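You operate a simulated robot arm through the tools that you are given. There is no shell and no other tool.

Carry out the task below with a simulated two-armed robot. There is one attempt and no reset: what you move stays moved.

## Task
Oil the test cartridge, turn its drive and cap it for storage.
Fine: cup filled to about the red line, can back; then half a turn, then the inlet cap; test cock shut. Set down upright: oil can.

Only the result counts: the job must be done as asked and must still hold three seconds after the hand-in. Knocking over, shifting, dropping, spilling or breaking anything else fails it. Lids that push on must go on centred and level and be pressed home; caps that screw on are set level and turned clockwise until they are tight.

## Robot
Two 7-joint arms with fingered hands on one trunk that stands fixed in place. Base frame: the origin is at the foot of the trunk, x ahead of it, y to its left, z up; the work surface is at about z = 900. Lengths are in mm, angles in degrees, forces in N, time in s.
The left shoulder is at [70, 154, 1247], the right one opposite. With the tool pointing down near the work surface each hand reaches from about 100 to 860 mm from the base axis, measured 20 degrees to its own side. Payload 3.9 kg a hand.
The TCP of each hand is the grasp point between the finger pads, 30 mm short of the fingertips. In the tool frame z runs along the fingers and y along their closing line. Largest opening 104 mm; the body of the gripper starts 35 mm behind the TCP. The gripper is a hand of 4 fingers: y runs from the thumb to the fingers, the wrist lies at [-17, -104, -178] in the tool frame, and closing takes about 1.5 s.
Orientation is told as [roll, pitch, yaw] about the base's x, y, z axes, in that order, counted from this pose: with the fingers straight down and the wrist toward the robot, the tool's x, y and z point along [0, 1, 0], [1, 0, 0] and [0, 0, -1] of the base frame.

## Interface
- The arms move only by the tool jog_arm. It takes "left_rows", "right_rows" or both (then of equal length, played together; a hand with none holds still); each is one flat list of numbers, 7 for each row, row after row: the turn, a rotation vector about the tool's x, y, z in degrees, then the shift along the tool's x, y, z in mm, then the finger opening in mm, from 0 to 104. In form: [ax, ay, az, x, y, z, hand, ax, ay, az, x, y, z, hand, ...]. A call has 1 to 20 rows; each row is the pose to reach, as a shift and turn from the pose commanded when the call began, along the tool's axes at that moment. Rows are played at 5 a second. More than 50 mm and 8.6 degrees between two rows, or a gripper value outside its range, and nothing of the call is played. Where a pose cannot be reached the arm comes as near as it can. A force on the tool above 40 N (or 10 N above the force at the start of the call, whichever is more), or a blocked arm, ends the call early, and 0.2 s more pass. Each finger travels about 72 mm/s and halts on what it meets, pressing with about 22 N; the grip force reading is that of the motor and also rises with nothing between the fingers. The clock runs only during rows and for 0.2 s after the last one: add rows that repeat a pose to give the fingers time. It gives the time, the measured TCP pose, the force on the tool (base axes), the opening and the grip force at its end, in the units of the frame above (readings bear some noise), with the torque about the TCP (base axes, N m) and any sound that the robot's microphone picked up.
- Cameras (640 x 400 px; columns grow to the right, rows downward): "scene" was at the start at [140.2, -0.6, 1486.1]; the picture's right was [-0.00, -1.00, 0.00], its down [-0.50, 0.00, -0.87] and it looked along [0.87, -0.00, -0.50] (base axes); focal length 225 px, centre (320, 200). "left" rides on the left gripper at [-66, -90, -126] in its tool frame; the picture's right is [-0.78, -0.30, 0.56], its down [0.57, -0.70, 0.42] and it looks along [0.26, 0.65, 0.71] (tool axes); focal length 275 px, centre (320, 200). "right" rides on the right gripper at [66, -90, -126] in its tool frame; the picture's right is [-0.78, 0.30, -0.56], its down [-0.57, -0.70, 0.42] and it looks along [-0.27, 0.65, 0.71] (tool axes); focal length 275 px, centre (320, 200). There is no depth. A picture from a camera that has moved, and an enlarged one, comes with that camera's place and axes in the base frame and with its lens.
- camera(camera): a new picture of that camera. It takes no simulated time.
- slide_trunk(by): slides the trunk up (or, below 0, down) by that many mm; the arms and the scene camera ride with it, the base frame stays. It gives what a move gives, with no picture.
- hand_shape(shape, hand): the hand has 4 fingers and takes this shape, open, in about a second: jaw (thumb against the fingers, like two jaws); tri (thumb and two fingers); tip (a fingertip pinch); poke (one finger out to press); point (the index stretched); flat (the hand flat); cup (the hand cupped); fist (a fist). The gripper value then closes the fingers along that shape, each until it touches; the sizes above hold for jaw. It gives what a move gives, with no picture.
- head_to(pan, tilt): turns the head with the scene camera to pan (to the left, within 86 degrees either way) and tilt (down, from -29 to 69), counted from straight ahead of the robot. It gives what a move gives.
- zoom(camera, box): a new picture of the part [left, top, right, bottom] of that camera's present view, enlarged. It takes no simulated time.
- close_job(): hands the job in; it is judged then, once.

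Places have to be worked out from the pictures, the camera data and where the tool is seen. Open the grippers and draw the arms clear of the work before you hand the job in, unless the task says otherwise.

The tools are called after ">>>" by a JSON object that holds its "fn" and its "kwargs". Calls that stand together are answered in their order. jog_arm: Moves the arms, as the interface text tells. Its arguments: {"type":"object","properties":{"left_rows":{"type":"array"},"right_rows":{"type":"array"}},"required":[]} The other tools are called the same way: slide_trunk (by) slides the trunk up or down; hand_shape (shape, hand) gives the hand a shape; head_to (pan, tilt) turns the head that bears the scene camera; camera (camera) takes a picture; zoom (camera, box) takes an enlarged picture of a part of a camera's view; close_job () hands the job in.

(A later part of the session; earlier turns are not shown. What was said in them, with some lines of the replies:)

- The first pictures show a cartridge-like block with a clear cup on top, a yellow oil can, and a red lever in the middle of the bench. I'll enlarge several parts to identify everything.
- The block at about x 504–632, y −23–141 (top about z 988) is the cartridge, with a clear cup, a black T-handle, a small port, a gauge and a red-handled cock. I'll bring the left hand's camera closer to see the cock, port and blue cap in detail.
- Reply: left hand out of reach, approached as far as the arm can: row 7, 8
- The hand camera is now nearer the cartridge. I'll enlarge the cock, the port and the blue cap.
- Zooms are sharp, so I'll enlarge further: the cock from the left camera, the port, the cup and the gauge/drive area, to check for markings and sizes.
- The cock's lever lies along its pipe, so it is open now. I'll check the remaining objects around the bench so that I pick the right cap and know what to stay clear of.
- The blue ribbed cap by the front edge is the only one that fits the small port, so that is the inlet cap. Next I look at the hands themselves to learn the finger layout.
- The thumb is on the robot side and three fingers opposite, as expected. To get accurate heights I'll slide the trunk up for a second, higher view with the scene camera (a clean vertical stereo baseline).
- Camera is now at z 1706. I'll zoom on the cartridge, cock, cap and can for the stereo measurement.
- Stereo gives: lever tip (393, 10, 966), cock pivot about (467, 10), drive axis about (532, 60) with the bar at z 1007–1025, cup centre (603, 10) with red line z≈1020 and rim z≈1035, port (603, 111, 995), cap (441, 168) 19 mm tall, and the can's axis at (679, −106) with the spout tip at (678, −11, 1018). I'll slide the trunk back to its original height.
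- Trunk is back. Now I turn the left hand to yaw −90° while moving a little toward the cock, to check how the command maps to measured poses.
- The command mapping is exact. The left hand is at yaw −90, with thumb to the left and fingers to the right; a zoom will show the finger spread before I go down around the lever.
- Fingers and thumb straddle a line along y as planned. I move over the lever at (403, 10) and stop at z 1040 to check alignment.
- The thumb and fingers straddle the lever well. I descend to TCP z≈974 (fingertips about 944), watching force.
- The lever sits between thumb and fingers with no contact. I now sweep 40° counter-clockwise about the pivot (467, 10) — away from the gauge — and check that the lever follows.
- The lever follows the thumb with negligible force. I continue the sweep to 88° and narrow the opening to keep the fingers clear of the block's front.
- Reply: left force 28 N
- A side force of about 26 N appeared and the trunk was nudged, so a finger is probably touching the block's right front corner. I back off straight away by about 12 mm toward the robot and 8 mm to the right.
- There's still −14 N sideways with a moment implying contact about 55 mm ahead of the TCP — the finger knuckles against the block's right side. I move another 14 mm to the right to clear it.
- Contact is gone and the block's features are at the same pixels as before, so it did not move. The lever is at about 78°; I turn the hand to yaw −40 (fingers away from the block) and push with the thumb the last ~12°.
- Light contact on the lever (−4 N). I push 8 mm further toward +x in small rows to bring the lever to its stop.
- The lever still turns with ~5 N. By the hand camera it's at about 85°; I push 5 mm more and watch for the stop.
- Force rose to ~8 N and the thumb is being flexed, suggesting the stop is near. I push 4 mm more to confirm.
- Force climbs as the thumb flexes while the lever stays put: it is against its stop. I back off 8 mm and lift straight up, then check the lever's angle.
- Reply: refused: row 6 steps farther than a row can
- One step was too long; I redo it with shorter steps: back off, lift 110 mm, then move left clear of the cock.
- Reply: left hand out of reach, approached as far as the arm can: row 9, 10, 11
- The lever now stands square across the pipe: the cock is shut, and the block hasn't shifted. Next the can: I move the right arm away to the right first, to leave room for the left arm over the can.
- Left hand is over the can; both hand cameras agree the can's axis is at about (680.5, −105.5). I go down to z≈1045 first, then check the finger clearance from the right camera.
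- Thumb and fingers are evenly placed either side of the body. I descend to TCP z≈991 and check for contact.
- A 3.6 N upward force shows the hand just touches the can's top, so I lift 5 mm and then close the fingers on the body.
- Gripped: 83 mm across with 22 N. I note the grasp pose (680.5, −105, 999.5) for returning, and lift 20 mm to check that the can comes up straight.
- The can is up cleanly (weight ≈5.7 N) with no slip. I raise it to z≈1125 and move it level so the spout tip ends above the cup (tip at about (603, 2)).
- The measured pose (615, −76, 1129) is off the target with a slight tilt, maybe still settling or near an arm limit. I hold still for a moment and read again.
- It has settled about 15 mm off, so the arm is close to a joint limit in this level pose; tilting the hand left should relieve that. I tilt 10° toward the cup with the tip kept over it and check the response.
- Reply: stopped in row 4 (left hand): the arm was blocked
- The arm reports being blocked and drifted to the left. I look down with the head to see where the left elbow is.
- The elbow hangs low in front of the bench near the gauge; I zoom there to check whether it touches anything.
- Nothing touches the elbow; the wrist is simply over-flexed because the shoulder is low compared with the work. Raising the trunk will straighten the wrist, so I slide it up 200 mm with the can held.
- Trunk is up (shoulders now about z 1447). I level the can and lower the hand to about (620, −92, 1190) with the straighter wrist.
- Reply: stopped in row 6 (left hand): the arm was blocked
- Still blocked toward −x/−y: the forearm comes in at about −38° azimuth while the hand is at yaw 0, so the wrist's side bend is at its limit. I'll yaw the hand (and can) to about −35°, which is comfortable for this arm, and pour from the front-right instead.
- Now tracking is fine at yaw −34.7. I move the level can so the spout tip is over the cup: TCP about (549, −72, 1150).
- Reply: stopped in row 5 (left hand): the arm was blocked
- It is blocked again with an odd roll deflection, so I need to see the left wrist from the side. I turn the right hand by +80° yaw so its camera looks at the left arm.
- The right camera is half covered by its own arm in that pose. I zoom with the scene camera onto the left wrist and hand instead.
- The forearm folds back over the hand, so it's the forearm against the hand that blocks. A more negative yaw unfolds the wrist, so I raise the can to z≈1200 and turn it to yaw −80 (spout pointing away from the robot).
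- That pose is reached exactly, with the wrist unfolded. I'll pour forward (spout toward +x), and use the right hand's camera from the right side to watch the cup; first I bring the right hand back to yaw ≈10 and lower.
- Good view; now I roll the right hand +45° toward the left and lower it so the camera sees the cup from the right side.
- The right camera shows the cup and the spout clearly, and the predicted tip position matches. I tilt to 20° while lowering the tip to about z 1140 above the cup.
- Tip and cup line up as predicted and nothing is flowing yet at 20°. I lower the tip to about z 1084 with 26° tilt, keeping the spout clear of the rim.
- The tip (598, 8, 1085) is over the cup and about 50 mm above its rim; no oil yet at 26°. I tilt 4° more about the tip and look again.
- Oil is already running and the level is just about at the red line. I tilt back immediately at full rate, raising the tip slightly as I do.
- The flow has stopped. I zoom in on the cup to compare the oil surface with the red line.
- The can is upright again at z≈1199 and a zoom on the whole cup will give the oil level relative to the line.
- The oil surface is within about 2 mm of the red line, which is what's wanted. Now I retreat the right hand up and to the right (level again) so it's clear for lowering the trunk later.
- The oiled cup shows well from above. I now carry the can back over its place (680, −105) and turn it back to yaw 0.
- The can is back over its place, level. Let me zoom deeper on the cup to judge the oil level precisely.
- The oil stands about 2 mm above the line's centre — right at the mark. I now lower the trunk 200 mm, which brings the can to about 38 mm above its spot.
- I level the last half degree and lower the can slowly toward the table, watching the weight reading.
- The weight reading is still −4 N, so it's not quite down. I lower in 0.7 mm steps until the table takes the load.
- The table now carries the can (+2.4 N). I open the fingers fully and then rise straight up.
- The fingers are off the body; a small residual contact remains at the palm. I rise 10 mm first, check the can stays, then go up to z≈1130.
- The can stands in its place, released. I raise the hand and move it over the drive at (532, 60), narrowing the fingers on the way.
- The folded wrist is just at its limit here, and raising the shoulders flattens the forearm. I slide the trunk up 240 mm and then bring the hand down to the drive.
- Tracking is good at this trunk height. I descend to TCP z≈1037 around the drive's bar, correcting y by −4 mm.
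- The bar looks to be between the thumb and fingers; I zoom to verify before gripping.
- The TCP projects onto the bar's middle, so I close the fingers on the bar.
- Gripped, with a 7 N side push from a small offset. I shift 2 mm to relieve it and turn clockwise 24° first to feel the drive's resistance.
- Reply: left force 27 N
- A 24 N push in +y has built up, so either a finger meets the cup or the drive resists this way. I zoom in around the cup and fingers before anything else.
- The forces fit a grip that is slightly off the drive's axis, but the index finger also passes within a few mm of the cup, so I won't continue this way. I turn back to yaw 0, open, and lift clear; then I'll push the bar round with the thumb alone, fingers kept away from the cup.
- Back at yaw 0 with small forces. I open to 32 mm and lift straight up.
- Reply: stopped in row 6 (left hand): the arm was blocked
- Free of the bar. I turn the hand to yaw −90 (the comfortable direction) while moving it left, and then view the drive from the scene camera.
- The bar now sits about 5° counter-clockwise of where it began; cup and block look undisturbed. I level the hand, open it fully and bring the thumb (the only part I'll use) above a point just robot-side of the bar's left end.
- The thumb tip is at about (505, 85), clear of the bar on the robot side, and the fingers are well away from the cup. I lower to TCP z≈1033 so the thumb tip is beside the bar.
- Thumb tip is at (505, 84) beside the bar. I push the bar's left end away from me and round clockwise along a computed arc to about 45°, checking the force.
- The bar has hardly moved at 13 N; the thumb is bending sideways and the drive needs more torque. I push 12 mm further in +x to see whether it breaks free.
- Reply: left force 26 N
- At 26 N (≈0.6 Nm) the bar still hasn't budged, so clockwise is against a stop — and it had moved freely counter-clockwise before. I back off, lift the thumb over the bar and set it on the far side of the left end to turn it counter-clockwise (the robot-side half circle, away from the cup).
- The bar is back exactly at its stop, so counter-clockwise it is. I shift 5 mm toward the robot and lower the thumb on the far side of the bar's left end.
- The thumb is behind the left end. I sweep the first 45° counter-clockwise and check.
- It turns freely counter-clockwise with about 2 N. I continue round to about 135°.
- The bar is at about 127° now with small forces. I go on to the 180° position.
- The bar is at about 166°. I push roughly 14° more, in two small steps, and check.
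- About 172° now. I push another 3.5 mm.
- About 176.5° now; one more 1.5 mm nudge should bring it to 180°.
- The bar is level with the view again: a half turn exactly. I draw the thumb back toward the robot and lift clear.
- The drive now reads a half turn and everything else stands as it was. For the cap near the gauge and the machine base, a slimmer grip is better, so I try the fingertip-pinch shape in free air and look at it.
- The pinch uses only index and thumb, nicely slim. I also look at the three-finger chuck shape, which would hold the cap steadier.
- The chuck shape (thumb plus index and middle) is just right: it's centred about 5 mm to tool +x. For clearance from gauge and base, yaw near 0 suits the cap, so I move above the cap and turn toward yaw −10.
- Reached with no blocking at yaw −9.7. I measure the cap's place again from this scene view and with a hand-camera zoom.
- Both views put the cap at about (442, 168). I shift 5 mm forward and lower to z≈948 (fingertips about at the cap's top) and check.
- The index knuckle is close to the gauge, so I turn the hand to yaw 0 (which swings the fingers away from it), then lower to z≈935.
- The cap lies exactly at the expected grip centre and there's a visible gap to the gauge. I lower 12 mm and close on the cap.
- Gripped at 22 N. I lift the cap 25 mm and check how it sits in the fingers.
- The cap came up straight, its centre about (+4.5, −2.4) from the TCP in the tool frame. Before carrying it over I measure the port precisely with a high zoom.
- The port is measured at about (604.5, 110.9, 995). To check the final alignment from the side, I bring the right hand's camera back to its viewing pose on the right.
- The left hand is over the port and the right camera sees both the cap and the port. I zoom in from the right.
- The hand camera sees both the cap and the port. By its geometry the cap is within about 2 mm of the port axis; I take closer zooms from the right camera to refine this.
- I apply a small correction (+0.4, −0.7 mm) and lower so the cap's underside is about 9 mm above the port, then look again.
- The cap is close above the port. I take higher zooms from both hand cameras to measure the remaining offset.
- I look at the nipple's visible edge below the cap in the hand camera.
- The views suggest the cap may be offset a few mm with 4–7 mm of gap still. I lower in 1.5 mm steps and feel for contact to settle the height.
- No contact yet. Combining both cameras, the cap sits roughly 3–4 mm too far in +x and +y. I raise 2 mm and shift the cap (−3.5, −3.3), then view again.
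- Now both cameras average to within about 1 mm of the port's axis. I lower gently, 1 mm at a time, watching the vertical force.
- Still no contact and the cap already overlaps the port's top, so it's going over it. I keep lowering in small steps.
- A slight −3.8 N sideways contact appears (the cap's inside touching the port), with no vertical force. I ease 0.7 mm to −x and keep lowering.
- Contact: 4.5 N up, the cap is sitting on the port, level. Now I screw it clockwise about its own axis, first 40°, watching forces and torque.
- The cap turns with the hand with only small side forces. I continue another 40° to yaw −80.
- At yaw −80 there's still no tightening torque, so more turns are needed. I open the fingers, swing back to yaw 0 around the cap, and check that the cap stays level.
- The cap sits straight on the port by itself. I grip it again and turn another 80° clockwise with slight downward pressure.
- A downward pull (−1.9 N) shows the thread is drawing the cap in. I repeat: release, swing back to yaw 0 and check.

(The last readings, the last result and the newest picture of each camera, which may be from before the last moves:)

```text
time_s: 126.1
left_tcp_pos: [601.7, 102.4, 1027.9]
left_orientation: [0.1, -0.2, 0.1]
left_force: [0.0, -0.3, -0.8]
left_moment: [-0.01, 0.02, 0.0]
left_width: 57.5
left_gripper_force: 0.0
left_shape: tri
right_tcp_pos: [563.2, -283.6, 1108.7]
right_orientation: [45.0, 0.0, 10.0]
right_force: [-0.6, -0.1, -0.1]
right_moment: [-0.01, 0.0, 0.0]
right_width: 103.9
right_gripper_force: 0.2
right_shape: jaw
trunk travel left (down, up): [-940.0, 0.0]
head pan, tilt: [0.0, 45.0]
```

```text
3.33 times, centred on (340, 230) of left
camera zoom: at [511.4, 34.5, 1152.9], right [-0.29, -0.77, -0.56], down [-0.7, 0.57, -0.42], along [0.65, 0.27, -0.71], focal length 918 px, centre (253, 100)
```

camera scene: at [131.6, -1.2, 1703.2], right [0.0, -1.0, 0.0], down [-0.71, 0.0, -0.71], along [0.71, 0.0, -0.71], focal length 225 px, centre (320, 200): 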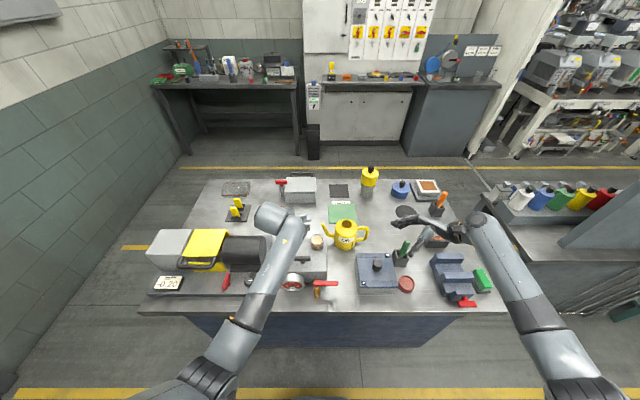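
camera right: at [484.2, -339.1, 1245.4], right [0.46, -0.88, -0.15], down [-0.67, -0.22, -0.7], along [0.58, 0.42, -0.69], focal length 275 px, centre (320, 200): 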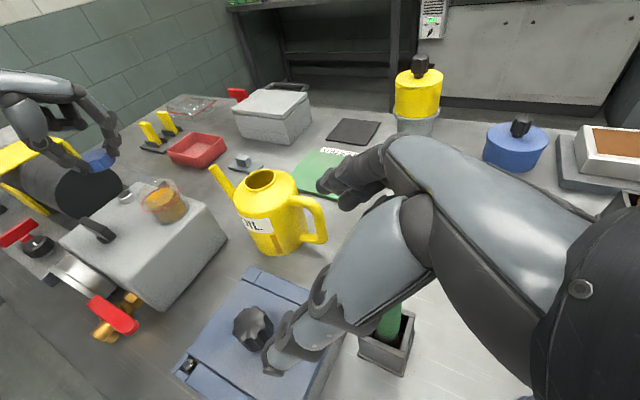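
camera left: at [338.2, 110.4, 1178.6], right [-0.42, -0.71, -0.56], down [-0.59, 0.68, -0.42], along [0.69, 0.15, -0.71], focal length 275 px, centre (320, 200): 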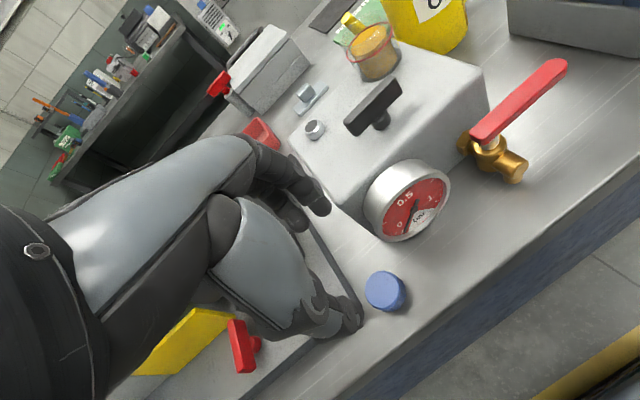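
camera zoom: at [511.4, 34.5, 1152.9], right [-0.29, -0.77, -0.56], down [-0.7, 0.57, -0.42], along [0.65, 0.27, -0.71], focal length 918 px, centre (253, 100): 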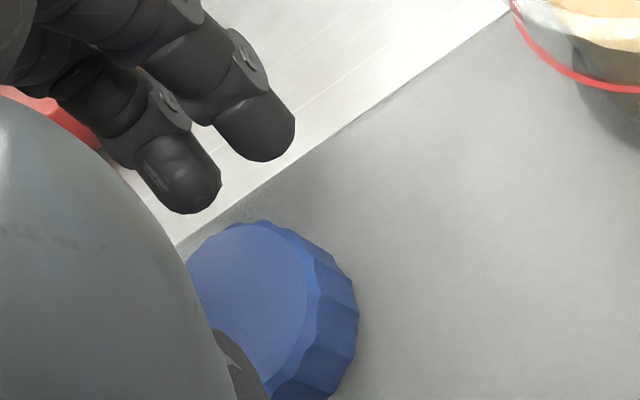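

The cap has come down by nearly 1 mm. I grip and turn again.

>>> {"fn": "jog_arm", "kwargs": {"left_rows": [0, 0, 0, 0, 0, 0, 48, 0, 0, 0, 0, 0, 0, 38, 0, 0, 0, 0, 0, 0, 28, 0, 0, 0, 0, 0, 0, 20, 0, 0, 0, 0, 0, 0, 20, 0, 0, 8, 0, -1.1, 0.5, 20, 0, 0, 16, 0.2, -2.2, 0.5, 20, 0, 0, 24, 0.5, -3.2, 0.6, 20, 0, 0, 32, 0.9, -4.2, 0.7, 20, 0, 0, 40, 1.5, -5.1, 0.8, 20, 0, 0, 48, 2.2, -6, 0.9, 20, 0, 0, 56, 3, -6.7, 1, 20, 0, 0, 64, 3.9, -7.3, 1, 20, 0, 0, 72, 4.9, -7.8, 1, 20, 0, 0, 80, 6, -8.1, 1, 20]}}

>>> {"fn": "jog_arm", "kwargs": {"left_rows": [0, 0, 0, 0, 0, 0, 40, 0, 0, 0, 0, 0, 0, 54, 0, 0, 0, 0, 0, 0, 58, 0, 0, -8, 0.15, 1.1, 0, 58, 0, 0, -16, 0.4, 2.1, 0, 58, 0, 0, -24, 0.9, 3.1, 0, 58, 0, 0, -32, 1.45, 4.05, 0, 58, 0, 0, -40, 2.1, 4.9, 0, 58, 0, 0, -48, 2.95, 5.6, 0, 58, 0, 0, -56, 3.85, 6.25, 0, 58, 0, 0, -64, 4.8, 6.7, 0, 58, 0, 0, -72, 5.9, 7.1, 0, 58, 0, 0, -80, 6.9, 7.3, 0, 58]}}

>>> {"fn": "zoom", "kwargs": {"camera": "right", "box": [95, 165, 145, 220]}}

```text
time_s: 129.3
left_tcp_pos: [592.6, 107.9, 1026.0]
left_orientation: [0.1, 0.1, -80.4]
left_force: [1.7, -0.4, 1.4]
left_moment: [-0.02, -0.02, 0.01]
left_width: 26.4
left_gripper_force: 22.3
left_shape: tri
right_tcp_pos: [564.7, -283.6, 1109.0]
right_orientation: [45.0, 0.0, 10.0]
right_force: [0.2, 0.2, -0.4]
right_moment: [0.0, 0.0, 0.02]
right_width: 103.6
right_gripper_force: 0.0
right_shape: jaw
trunk travel left (down, up): [-940.0, 0.0]
head pan, tilt: [0.0, 45.0]
```

```text
time_s: 132.1
left_tcp_pos: [601.4, 101.3, 1027.8]
left_orientation: [0.1, -0.1, 0.1]
left_force: [-0.1, -0.5, 0.0]
left_moment: [0.02, -0.03, 0.02]
left_width: 57.7
left_gripper_force: 0.0
left_shape: tri
right_tcp_pos: [562.2, -283.8, 1107.9]
right_orientation: [45.0, 0.1, 10.0]
right_force: [-0.2, -0.2, -0.2]
right_moment: [0.01, 0.04, 0.02]
right_width: 103.6
right_gripper_force: 0.0
right_shape: jaw
trunk travel left (down, up): [-940.0, 0.0]
head pan, tilt: [0.0, 45.0]
```

```text
7.27 times, centred on (120, 192) of right
camera zoom: at [483.7, -339.4, 1245.5], right [0.46, -0.88, -0.15], down [-0.67, -0.22, -0.71], along [0.58, 0.43, -0.69], focal length 2002 px, centre (1774, 254)
```

zoom: 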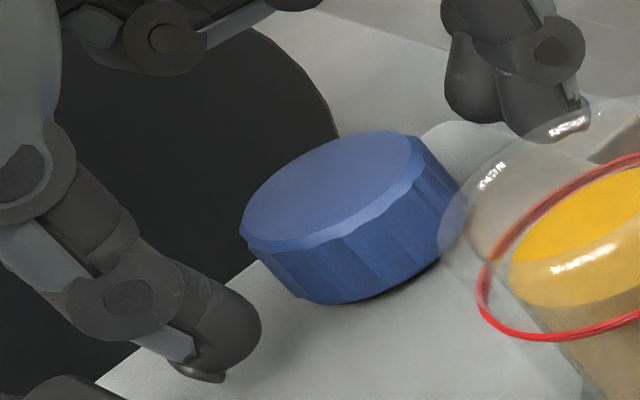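

The cap sinks steadily with each turn. I run two more grip-turn-release cycles, checking the torque at the end of each turn.

>>> {"fn": "jog_arm", "kwargs": {"left_rows": [0, 0, 0, 0, 0, 0, 48, 0, 0, 0, 0, 0, 0, 38, 0, 0, 0, 0, 0, 0, 28, 0, 0, 0, 0, 0, 0, 20, 0, 0, 0, 0, 0, 0, 20, 0, 0, 8, 0, -1.1, 0.5, 20, 0, 0, 16, 0.2, -2.2, 0.5, 20, 0, 0, 24, 0.5, -3.2, 0.6, 20, 0, 0, 32, 0.9, -4.2, 0.7, 20, 0, 0, 40, 1.5, -5.1, 0.8, 20, 0, 0, 48, 2.2, -6, 0.9, 20, 0, 0, 56, 3, -6.7, 1, 20, 0, 0, 64, 3.9, -7.3, 1, 20, 0, 0, 72, 4.9, -7.8, 1, 20, 0, 0, 80, 6, -8.1, 1, 20]}}

>>> {"fn": "jog_arm", "kwargs": {"left_rows": [0, 0, 0, 0, 0, 0, 40, 0, 0, 0, 0, 0, 0, 54, 0, 0, 0, 0, 0, 0, 58, 0, 0, -8, 0.15, 1.1, 0, 58, 0, 0, -16, 0.4, 2.1, 0, 58, 0, 0, -24, 0.9, 3.1, 0, 58, 0, 0, -32, 1.45, 4.05, 0, 58, 0, 0, -40, 2.1, 4.9, 0, 58, 0, 0, -48, 2.95, 5.6, 0, 58, 0, 0, -56, 3.85, 6.25, 0, 58, 0, 0, -64, 4.8, 6.7, 0, 58, 0, 0, -72, 5.9, 7.1, 0, 58, 0, 0, -80, 6.9, 7.3, 0, 58]}}

>>> {"fn": "zoom", "kwargs": {"camera": "right", "box": [95, 165, 145, 220]}}

>>> {"fn": "zoom", "kwargs": {"camera": "left", "box": [270, 170, 410, 290]}}

```text
time_s: 135.3
left_tcp_pos: [592.4, 106.8, 1024.9]
left_orientation: [0.1, 0.0, -80.2]
left_force: [-3.7, -1.0, 0.7]
left_moment: [-0.04, 0.07, 0.03]
left_width: 25.4
left_gripper_force: 22.5
left_shape: tri
right_tcp_pos: [564.0, -283.9, 1109.0]
right_orientation: [45.0, 0.0, 9.9]
right_force: [0.5, -0.7, 0.4]
right_moment: [0.01, 0.02, 0.03]
right_width: 103.8
right_gripper_force: 0.0
right_shape: jaw
trunk travel left (down, up): [-940.0, 0.0]
head pan, tilt: [0.0, 45.0]
```

```text
time_s: 138.1
left_tcp_pos: [601.9, 101.4, 1026.4]
left_orientation: [0.1, -0.2, 0.0]
left_force: [-0.6, 0.5, -0.1]
left_moment: [-0.01, -0.01, -0.01]
left_width: 57.5
left_gripper_force: 0.0
left_shape: tri
right_tcp_pos: [564.3, -283.0, 1109.3]
right_orientation: [45.0, 0.1, 9.9]
right_force: [0.1, -0.8, 0.4]
right_moment: [0.01, -0.01, 0.04]
right_width: 103.6
right_gripper_force: 0.1
right_shape: jaw
trunk travel left (down, up): [-940.0, 0.0]
head pan, tilt: [0.0, 45.0]
```

```text
7.27 times, centred on (120, 192) of right
camera zoom: at [483.7, -339.5, 1245.5], right [0.46, -0.88, -0.15], down [-0.67, -0.22, -0.71], along [0.58, 0.43, -0.69], focal length 2002 px, centre (1774, 254)
```

zoom: 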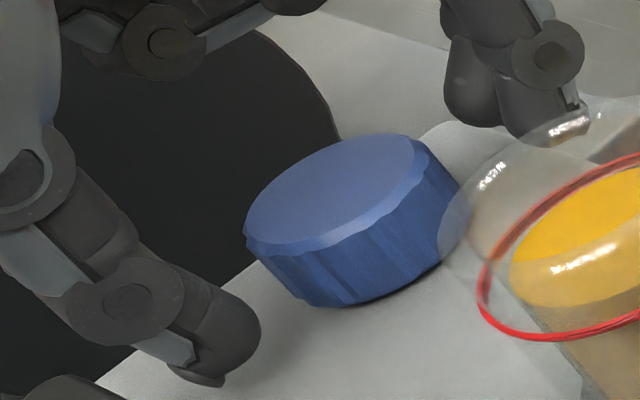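

```text
3.33 times, centred on (340, 230) of left
camera zoom: at [510.6, 33.6, 1151.1], right [-0.29, -0.77, -0.56], down [-0.7, 0.57, -0.43], along [0.65, 0.27, -0.71], focal length 918 px, centre (253, 100)
```

zoom: 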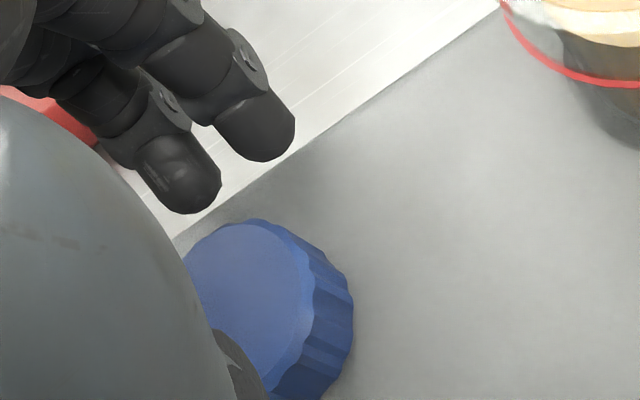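

Again lower, and almost flush with the block. Another turn cycle, watching for the tightening torque.

>>> {"fn": "jog_arm", "kwargs": {"left_rows": [0, 0, 0, 0, 0, 0, 48, 0, 0, 0, 0, 0, 0, 38, 0, 0, 0, 0, 0, 0, 28, 0, 0, 0, 0, 0, 0, 20, 0, 0, 0, 0, 0, 0, 20, 0, 0, 8, 0, -1.1, 0, 20, 0, 0, 16, 0.2, -2.2, 0.1, 20, 0, 0, 24, 0.5, -3.2, 0.2, 20, 0, 0, 32, 0.9, -4.2, 0.3, 20, 0, 0, 40, 1.5, -5.1, 0.4, 20, 0, 0, 48, 2.2, -6, 0.5, 20, 0, 0, 56, 3, -6.7, 0.5, 20, 0, 0, 64, 3.9, -7.3, 0.6, 20, 0, 0, 72, 4.9, -7.8, 0.6, 20, 0, 0, 80, 6, -8.1, 0.7, 20]}}

>>> {"fn": "jog_arm", "kwargs": {"left_rows": [0, 0, 0, 0, 0, 0, 40, 0, 0, 0, 0, 0, 0, 54, 0, 0, 0, 0, 0, 0, 58, 0, 0, -8, 0.15, 1.1, 0, 58, 0, 0, -16, 0.4, 2.1, 0, 58, 0, 0, -24, 0.9, 3.1, 0, 58, 0, 0, -32, 1.45, 4.05, 0, 58, 0, 0, -40, 2.1, 4.9, 0, 58, 0, 0, -48, 2.95, 5.6, 0, 58, 0, 0, -56, 3.85, 6.25, 0, 58, 0, 0, -64, 4.8, 6.7, 0, 58, 0, 0, -72, 5.9, 7.1, 0, 58, 0, 0, -80, 6.9, 7.3, 0, 58]}}

>>> {"fn": "zoom", "kwargs": {"camera": "right", "box": [95, 165, 145, 220]}}

```text
time_s: 141.3
left_tcp_pos: [593.1, 107.4, 1024.7]
left_orientation: [0.3, 0.0, -80.1]
left_force: [-5.2, -0.1, -0.7]
left_moment: [-0.02, 0.06, 0.25]
left_width: 25.2
left_gripper_force: 22.1
left_shape: tri
right_tcp_pos: [563.6, -283.4, 1108.8]
right_orientation: [44.9, 0.0, 10.0]
right_force: [0.3, 0.2, 0.1]
right_moment: [0.0, 0.01, 0.0]
right_width: 103.7
right_gripper_force: 0.0
right_shape: jaw
trunk travel left (down, up): [-940.0, 0.0]
head pan, tilt: [0.0, 45.0]
```

```text
time_s: 144.1
left_tcp_pos: [600.3, 101.3, 1023.9]
left_orientation: [0.2, -0.2, 0.0]
left_force: [0.0, 0.4, -0.3]
left_moment: [0.0, 0.01, -0.03]
left_width: 57.5
left_gripper_force: 0.0
left_shape: tri
right_tcp_pos: [564.4, -283.1, 1109.4]
right_orientation: [45.0, 0.0, 10.0]
right_force: [-0.5, 0.8, 0.4]
right_moment: [0.01, 0.01, 0.02]
right_width: 103.9
right_gripper_force: 0.1
right_shape: jaw
trunk travel left (down, up): [-940.0, 0.0]
head pan, tilt: [0.0, 45.0]
```

```text
7.27 times, centred on (120, 192) of right
camera zoom: at [483.7, -339.5, 1245.5], right [0.46, -0.88, -0.15], down [-0.67, -0.22, -0.71], along [0.58, 0.43, -0.69], focal length 2002 px, centre (1774, 254)
```

zoom: 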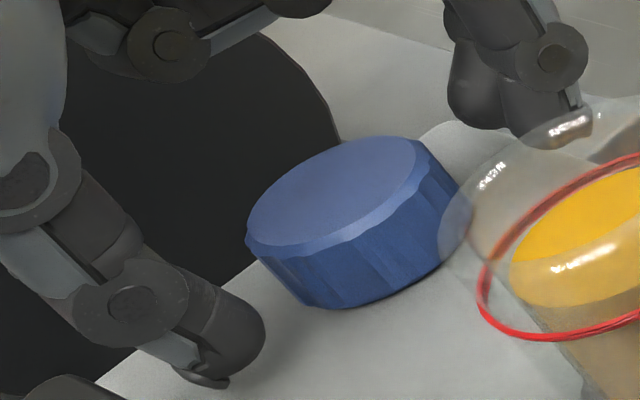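

The torque has risen to 0.25 Nm at the end: it's getting tight. One more turn to snug it up, with the hand raised 1 mm to stay clear of the block.

>>> {"fn": "jog_arm", "kwargs": {"left_rows": [0, 0, 0, 0, 0, -1, 48, 0, 0, 0, 0, 0, -1, 38, 0, 0, 0, 0, 0, -1, 28, 0, 0, 0, 0, 0, -1, 20, 0, 0, 0, 0, 0, -1, 16, 0, 0, 8, 0, -1.1, -1, 16, 0, 0, 16, 0.2, -2.2, -1, 16, 0, 0, 24, 0.5, -3.2, -1, 16, 0, 0, 32, 0.9, -4.2, -1, 16]}}

>>> {"fn": "zoom", "kwargs": {"camera": "right", "box": [95, 165, 145, 220]}}

```text
time_s: 146.1
left_tcp_pos: [597.5, 101.7, 1025.2]
left_orientation: [0.0, -0.1, -32.3]
left_force: [-2.6, -8.2, -3.0]
left_moment: [-0.16, -0.01, 0.2]
left_width: 23.6
left_gripper_force: 21.9
left_shape: tri
right_tcp_pos: [563.8, -282.7, 1109.6]
right_orientation: [45.0, -0.1, 10.0]
right_force: [0.2, 0.3, 0.0]
right_moment: [-0.01, 0.02, -0.01]
right_width: 103.8
right_gripper_force: 0.3
right_shape: jaw
trunk travel left (down, up): [-940.0, 0.0]
head pan, tilt: [0.0, 45.0]
```

```text
7.27 times, centred on (120, 192) of right
camera zoom: at [484.4, -339.0, 1245.4], right [0.46, -0.88, -0.15], down [-0.67, -0.22, -0.71], along [0.58, 0.43, -0.69], focal length 2002 px, centre (1774, 254)
```

zoom: 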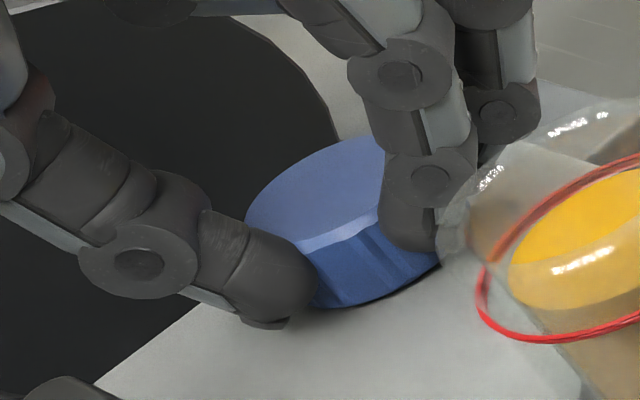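

Resistance is clear now (0.2 Nm plus side force). I turn further to be sure it's home.

>>> {"fn": "jog_arm", "kwargs": {"left_rows": [0, 0, 8, 0, -1.1, 0, 16, 0, 0, 16, 0.2, -2.2, 0, 16, 0, 0, 24, 0.5, -3.2, 0, 16, 0, 0, 32, 0.9, -4.2, 0, 16, 0, 0, 40, 1.5, -5.1, 0, 16]}}

>>> {"fn": "zoom", "kwargs": {"camera": "right", "box": [95, 165, 145, 220]}}

```text
time_s: 147.3
left_tcp_pos: [590.7, 102.5, 1026.0]
left_orientation: [0.1, 0.1, -72.3]
left_force: [-11.7, -14.4, -9.1]
left_moment: [-0.33, 0.05, 0.12]
left_width: 20.5
left_gripper_force: 21.8
left_shape: tri
right_tcp_pos: [564.3, -285.2, 1108.7]
right_orientation: [45.1, -0.1, 10.0]
right_force: [0.5, 0.3, -0.3]
right_moment: [-0.01, -0.03, 0.01]
right_width: 103.7
right_gripper_force: 0.1
right_shape: jaw
trunk travel left (down, up): [-940.0, 0.0]
head pan, tilt: [0.0, 45.0]
```

```text
7.27 times, centred on (120, 192) of right
camera zoom: at [482.8, -341.3, 1245.3], right [0.46, -0.88, -0.16], down [-0.67, -0.22, -0.71], along [0.58, 0.43, -0.69], focal length 2002 px, centre (1774, 254)
```

zoom: 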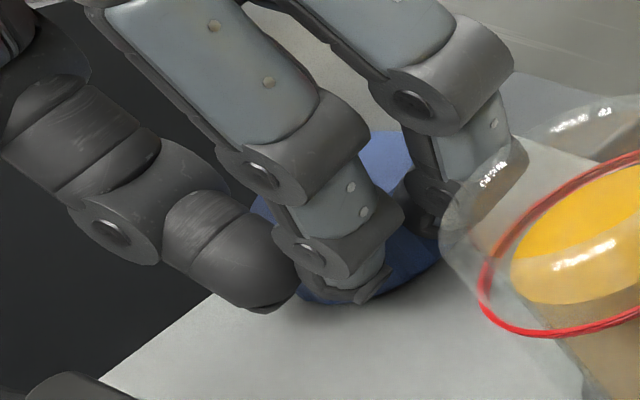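

The fingers now slip round the cap, so it's tight. I open, and lift the hand clear to inspect.

>>> {"fn": "jog_arm", "kwargs": {"left_rows": [0, 0, 0, 0, 0, 0, 30, 0, 0, 0, 0, 0, 0, 45, 0, 0, 0, 0, 0, 0, 60, 0, 0, 0, 0, 0, 0, 66, 0, 0, 0, 0, 0, -15, 66, 0, 0, 0, 0, 0, -40, 66, 0, 0, 0, 0, 0, -80, 66]}}

>>> {"fn": "zoom", "kwargs": {"camera": "right", "box": [80, 150, 200, 240]}}

>>> {"fn": "zoom", "kwargs": {"camera": "scene", "box": [255, 215, 345, 305]}}

```text
time_s: 148.9
left_tcp_pos: [590.7, 104.3, 1106.3]
left_orientation: [0.2, 0.1, -72.1]
left_force: [0.2, -0.1, 0.3]
left_moment: [0.03, 0.02, 0.02]
left_width: 65.7
left_gripper_force: 0.1
left_shape: tri
right_tcp_pos: [564.5, -283.3, 1109.6]
right_orientation: [44.9, -0.1, 10.0]
right_force: [0.1, -0.1, 0.8]
right_moment: [0.0, -0.02, 0.0]
right_width: 103.7
right_gripper_force: 0.0
right_shape: jaw
trunk travel left (down, up): [-940.0, 0.0]
head pan, tilt: [0.0, 45.0]
```

```text
4.44 times, centred on (140, 195) of right
camera zoom: at [482.9, -339.2, 1245.9], right [0.46, -0.88, -0.15], down [-0.67, -0.22, -0.71], along [0.58, 0.43, -0.69], focal length 1224 px, centre (1120, 222)
```

zoom: 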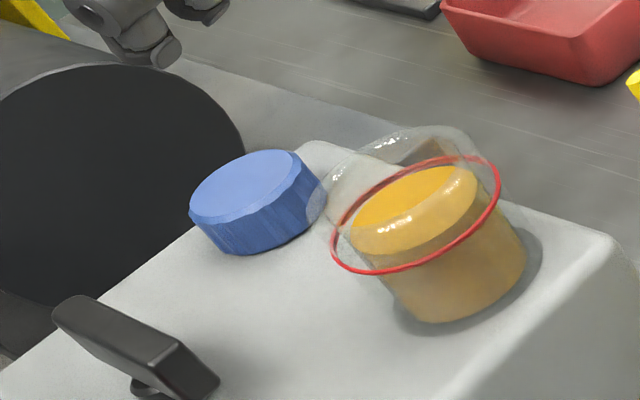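

```text
4.44 times, centred on (300, 260) of scene
camera zoom: at [129.7, -1.5, 1703.3], right [0.0, -1.0, 0.0], down [-0.71, 0.0, -0.71], along [0.71, 0.0, -0.71], focal length 1000 px, centre (409, -67)
```

zoom: 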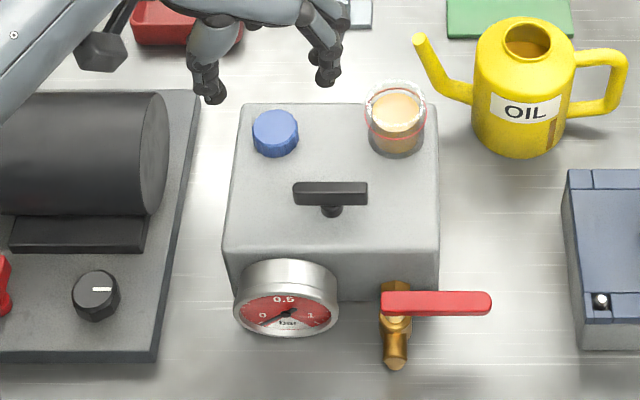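

The cap sits flush on the port, the drive, cock, cup and can are all in order. I zoom in closely to verify the cap is level and fully down.

>>> {"fn": "zoom", "kwargs": {"camera": "right", "box": [95, 165, 145, 220]}}

>>> {"fn": "zoom", "kwargs": {"camera": "scene", "box": [282, 228, 312, 258]}}

```text
7.27 times, centred on (120, 192) of right
camera zoom: at [482.9, -339.2, 1245.9], right [0.46, -0.88, -0.15], down [-0.67, -0.22, -0.71], along [0.58, 0.43, -0.69], focal length 2002 px, centre (1774, 254)
```

zoom: 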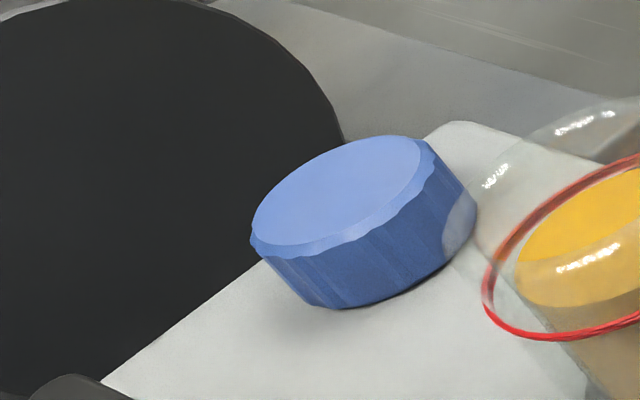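

```text
13.33 times, centred on (297, 243) of scene
camera zoom: at [129.7, -1.5, 1703.3], right [0.0, -1.0, 0.0], down [-0.71, 0.0, -0.71], along [0.71, 0.0, -0.71], focal length 3001 px, centre (627, -373)
```

zoom: 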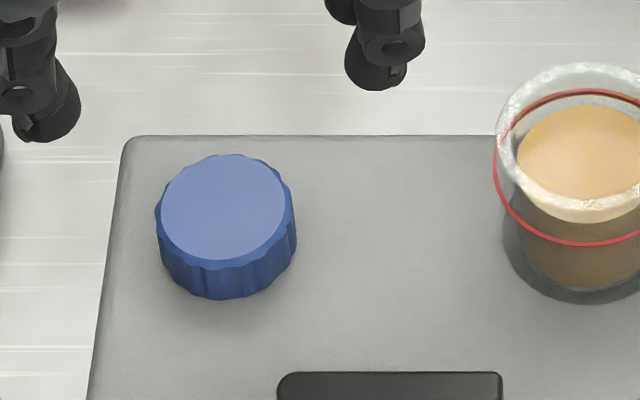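

It's level and flush. To be sure it's tight I take one more, better-centred grip (shifted about 2.5 mm along the hand) and give it a final clockwise twist.

>>> {"fn": "jog_arm", "kwargs": {"left_rows": [0, 0, -7.8, 1.5, 0.4, 0, 66, 0, 0, -15.6, 3, 0.8, 0, 66, 0, 0, -23.3, 4.5, 1.2, 0, 66, 0, 0, -31, 6, 1.6, 0, 66, 0, 0, -38.8, 7, 2, 0, 66, 0, 0, -46.5, 8, 2.3, 0, 66, 0, 0, -54.3, 9.3, 2.8, 0, 66, 0, 0, -62, 9.3, 2.8, 0, 66, 0, 0, -62, 9.3, 2.8, 30, 66, 0, 0, -62, 9.3, 2.8, 55, 66]}}

>>> {"fn": "zoom", "kwargs": {"camera": "left", "box": [250, 170, 430, 320]}}

>>> {"fn": "zoom", "kwargs": {"camera": "right", "box": [80, 130, 180, 230]}}

```text
time_s: 151.1
left_tcp_pos: [601.9, 107.4, 1049.0]
left_orientation: [0.2, -0.2, -10.1]
left_force: [0.7, -0.4, 0.3]
left_moment: [0.0, 0.0, 0.0]
left_width: 65.6
left_gripper_force: 0.0
left_shape: tri
right_tcp_pos: [562.8, -283.6, 1109.3]
right_orientation: [45.0, 0.0, 10.0]
right_force: [0.1, -0.4, 0.9]
right_moment: [0.0, -0.02, 0.04]
right_width: 103.8
right_gripper_force: 0.0
right_shape: jaw
trunk travel left (down, up): [-940.0, 0.0]
head pan, tilt: [0.0, 45.0]
```

```text
2.67 times, centred on (340, 245) of left
camera zoom: at [502.9, 56.6, 1174.5], right [-0.43, -0.71, -0.56], down [-0.59, 0.69, -0.42], along [0.69, 0.15, -0.71], focal length 734 px, centre (267, 80)
```

zoom: 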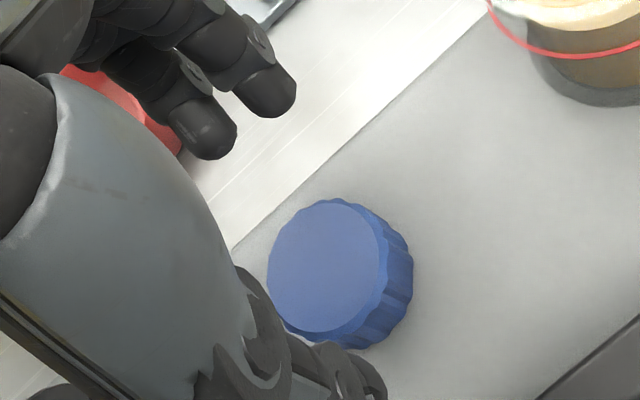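

```text
4.00 times, centred on (130, 180) of right
camera zoom: at [484.1, -338.6, 1245.7], right [0.46, -0.88, -0.15], down [-0.67, -0.23, -0.7], along [0.58, 0.42, -0.69], focal length 1101 px, centre (1080, 280)
```

zoom: 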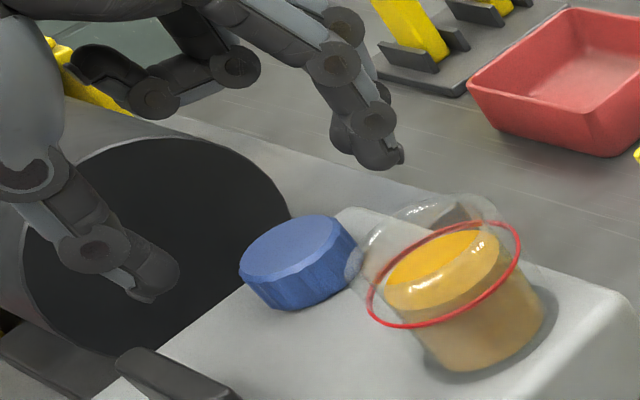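

The hand camera shows the cap 5 mm off the grip centre here, so I shift back by that, descend and close on it.

>>> {"fn": "jog_arm", "kwargs": {"left_rows": [0, 0, 0, -2.5, -0.7, 8, 66, 0, 0, 0, -5, -1.3, 16, 66, 0, 0, 0, -5, -1.3, 23.5, 66, 0, 0, 0, -5, -1.3, 23.5, 54, 0, 0, 0, -5, -1.3, 23.5, 44, 0, 0, 0, -5, -1.3, 23.5, 34, 0, 0, 0, -5, -1.3, 23.5, 24, 0, 0, 0, -5, -1.3, 23.5, 16, 0, 0, 0, -5, -1.3, 23.5, 16]}}

>>> {"fn": "zoom", "kwargs": {"camera": "left", "box": [250, 170, 430, 320]}}

```text
time_s: 153.1
left_tcp_pos: [600.4, 102.4, 1028.0]
left_orientation: [0.0, -0.1, -10.2]
left_force: [-1.1, -1.7, -0.3]
left_moment: [-0.08, 0.0, 0.01]
left_width: 27.4
left_gripper_force: 22.2
left_shape: tri
right_tcp_pos: [563.6, -282.9, 1109.0]
right_orientation: [45.0, 0.0, 10.1]
right_force: [0.0, -0.8, 0.0]
right_moment: [-0.01, 0.02, 0.01]
right_width: 103.6
right_gripper_force: 0.1
right_shape: jaw
trunk travel left (down, up): [-940.0, 0.0]
head pan, tilt: [0.0, 45.0]
```

```text
2.67 times, centred on (340, 245) of left
camera zoom: at [500.2, 51.5, 1152.1], right [-0.43, -0.71, -0.56], down [-0.59, 0.69, -0.42], along [0.69, 0.15, -0.71], focal length 734 px, centre (267, 80)
```

zoom: 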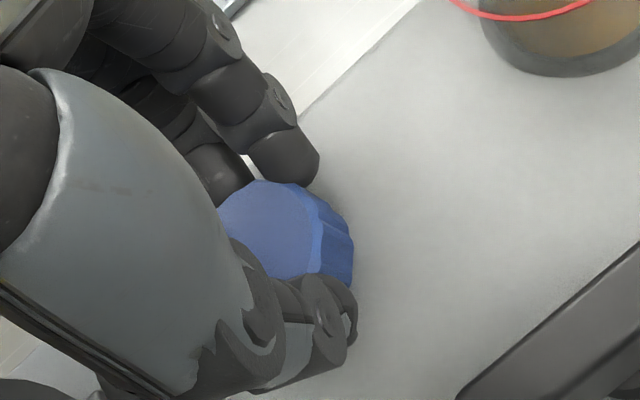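

A well-centred grip (27 mm, tiny side forces). Now the final clockwise twist about the cap's axis.

>>> {"fn": "jog_arm", "kwargs": {"left_rows": [0, 0, 8, -0.3, -0.8, 0, 16, 0, 0, 16, -0.5, -1.6, 0, 16, 0, 0, 24, -0.6, -2.5, 0, 16]}}

>>> {"fn": "zoom", "kwargs": {"camera": "left", "box": [250, 170, 430, 320]}}

```text
time_s: 153.9
left_tcp_pos: [597.0, 101.9, 1026.5]
left_orientation: [0.0, 0.0, -34.2]
left_force: [-2.5, -2.3, -1.1]
left_moment: [-0.02, 0.01, 0.23]
left_width: 25.4
left_gripper_force: 21.8
left_shape: tri
right_tcp_pos: [563.8, -282.1, 1109.7]
right_orientation: [45.0, -0.1, 9.9]
right_force: [1.0, -1.1, -0.2]
right_moment: [-0.01, 0.0, 0.0]
right_width: 103.8
right_gripper_force: 0.0
right_shape: jaw
trunk travel left (down, up): [-940.0, 0.0]
head pan, tilt: [0.0, 45.0]
```

```text
2.67 times, centred on (340, 245) of left
camera zoom: at [486.2, 96.5, 1152.1], right [-0.68, -0.47, -0.56], down [-0.26, 0.87, -0.42], along [0.69, -0.14, -0.71], focal length 734 px, centre (267, 80)
```

zoom: 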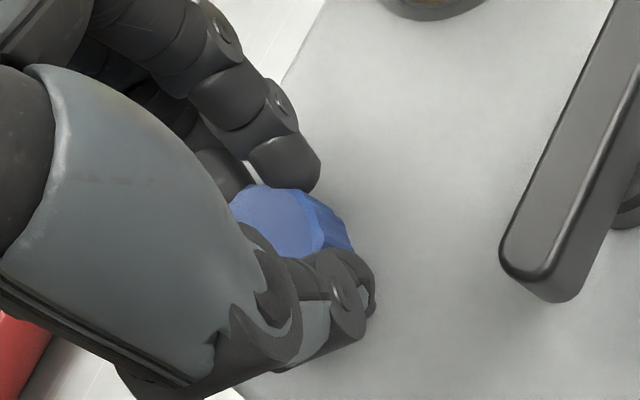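

Torque rises to 0.23 Nm at once and the fingers start slipping: the cap is tight. I open and lift away.

>>> {"fn": "jog_arm", "kwargs": {"left_rows": [0, 0, 0, 0, 0, 0, 30, 0, 0, 0, 0, 0, 0, 46, 0, 0, 0, 0, 0, 0, 62, 0, 0, 0, 0, 0, 0, 70, 0, 0, 0, 0, 0, -15, 70, 0, 0, 0, 0, 0, -45, 70, 0, 0, 0, 0, 0, -85, 80, 0, 0, 0, 0, 0, -125, 104]}}

>>> {"fn": "zoom", "kwargs": {"camera": "right", "box": [80, 140, 200, 240]}}

```text
time_s: 155.7
left_tcp_pos: [598.7, 104.1, 1151.6]
left_orientation: [0.0, 0.0, -34.1]
left_force: [-0.1, -0.7, 0.4]
left_moment: [0.03, -0.01, -0.01]
left_width: 103.5
left_gripper_force: 0.0
left_shape: tri
right_tcp_pos: [563.0, -281.3, 1109.0]
right_orientation: [45.0, 0.1, 10.0]
right_force: [0.4, 0.3, -0.4]
right_moment: [-0.02, -0.01, 0.03]
right_width: 103.8
right_gripper_force: 0.0
right_shape: jaw
trunk travel left (down, up): [-940.0, 0.0]
head pan, tilt: [0.0, 45.0]
```

```text
4.00 times, centred on (140, 190) of right
camera zoom: at [483.7, -338.8, 1245.7], right [0.46, -0.88, -0.15], down [-0.67, -0.23, -0.71], along [0.58, 0.42, -0.69], focal length 1101 px, centre (1040, 240)
```

zoom: 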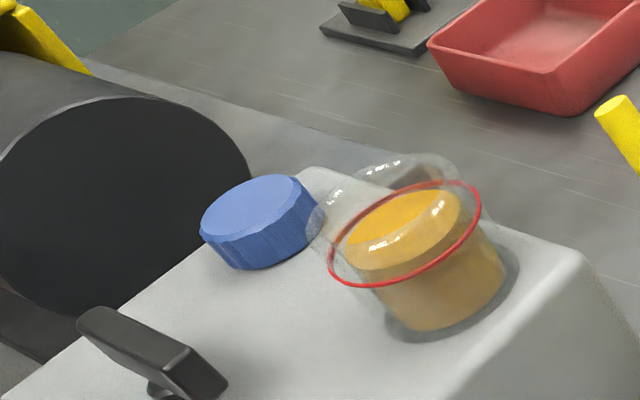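

All good. Now I withdraw both arms: left up and to the left, right up and to the right.

>>> {"fn": "jog_arm", "kwargs": {"left_rows": [0, 0, 0, 0, 0, -30, 104, 0, 0, 0, 5, -12, -60, 104, 0, 0, 0, 15, -32, -85, 104, 0, 0, 0, 25, -54, -105, 104, 0, 0, 0, 35, -75, -120, 104, 0, 0, 0, 45, -96, -120, 104, 0, 0, 0, 55, -117, -120, 104, 0, 0, 0, 65, -138, -120, 104, 0, 0, 0, 74, -158, -120, 104], "right_rows": [0, -5, 0, 14.3, -8.9, -31, 104, 0, -10, 0, 28.6, -17.8, -62, 104, 0, -15, 0, 42.9, -26.7, -94, 104, 0, -20, 0, 57.2, -35.6, -125, 104, 0, -25, 0, 71.6, -44.4, -156, 104, 0, -30, 0, 85.9, -53.3, -187, 104, 0, -35, 0, 100, -62.2, -219, 104, 0, -40, 0, 114.5, -71.1, -250, 104, 0, -45, 0, 128.8, -80, -281, 104]}}

>>> {"fn": "camera", "kwargs": {"camera": "scene"}}

>>> {"fn": "zoom", "kwargs": {"camera": "scene", "box": [240, 205, 380, 310]}}

>>> {"fn": "zoom", "kwargs": {"camera": "scene", "box": [302, 228, 332, 258]}}

```text
time_s: 157.7
left_tcp_pos: [505.9, 253.0, 1274.0]
left_orientation: [0.2, -0.2, -34.1]
left_force: [-0.9, -0.3, 0.2]
left_moment: [0.01, -0.03, 0.02]
left_width: 103.5
left_gripper_force: 0.0
left_shape: tri
right_tcp_pos: [499.3, -400.4, 1399.7]
right_orientation: [-0.1, 0.0, 10.0]
right_force: [-0.7, -0.6, 0.0]
right_moment: [-0.03, -0.02, -0.02]
right_width: 103.8
right_gripper_force: 0.1
right_shape: jaw
trunk travel left (down, up): [-940.0, 0.0]
head pan, tilt: [0.0, 45.0]
```

```text
taken
camera scene: at [129.0, 0.7, 1703.4], right [0.0, -1.0, 0.0], down [-0.71, 0.0, -0.71], along [0.71, 0.0, -0.71], focal length 225 px, centre (320, 200)
```

scene: 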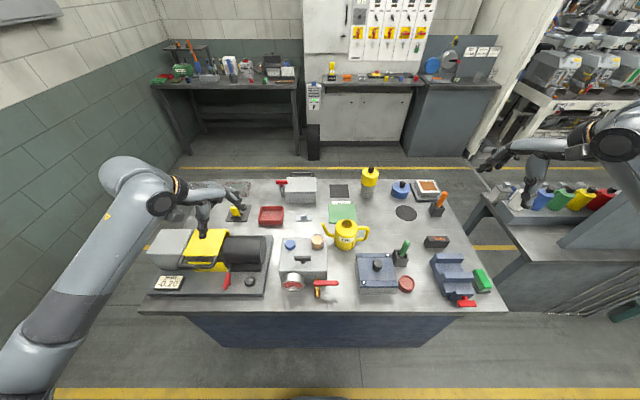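

```text
3.81 times, centred on (310, 258) of scene
camera zoom: at [129.0, 0.7, 1703.4], right [0.0, -1.0, 0.0], down [-0.71, 0.0, -0.71], along [0.71, 0.0, -0.71], focal length 857 px, centre (358, -19)
```

zoom: 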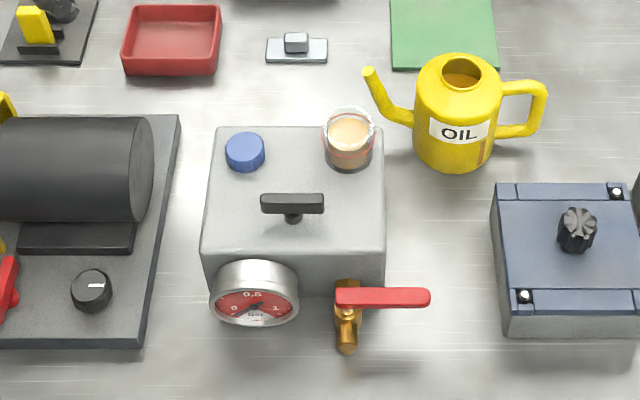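

```text
13.33 times, centred on (317, 243) of scene
camera zoom: at [129.0, 0.7, 1703.4], right [0.0, -1.0, 0.0], down [-0.71, 0.0, -0.71], along [0.71, 0.0, -0.71], focal length 3001 px, centre (360, -373)
```

zoom: 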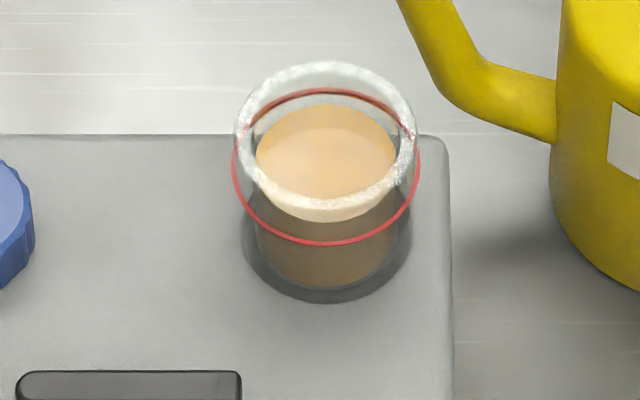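

Both arms are clear with hands open. The final view shows the cock's lever square across its pipe, the cup at the red line, the can upright in its place, the drive turned half round, and the cap tight and level on the inlet. I hand the job in.

>>> {"fn": "close_job", "kwargs": {}}

```text
The job is handed in.
```

The job is handed in, and every item on your list is done:

- **Test cock:** shut. I did this first so no oil could run out. The lever now stands square across its pipe, against its stop.
- **Cup:** filled to about 2 mm above the red line, by the camera. I saw nothing spill.
- **Oil can:** back in its original place, upright.
- **Drive:** turned half a turn counter-clockwise, because clockwise ran into a stop straight away.
- **Inlet cap:** the blue ribbed cap is screwed on clockwise and sits level and flush. It held about 0.25 Nm before my fingers slipped on it, so I took that as tight.

Two things happened along the way. While turning the cock's lever, a finger knuckle pressed on the right side of the cartridge with about 25 N. I also pushed the drive bar with about 26 N before I realised clockwise was blocked. In the pictures afterwards the cartridge had not moved.

Both hands are open and the arms are clear of the bench. The trunk is still raised to the top of its travel.
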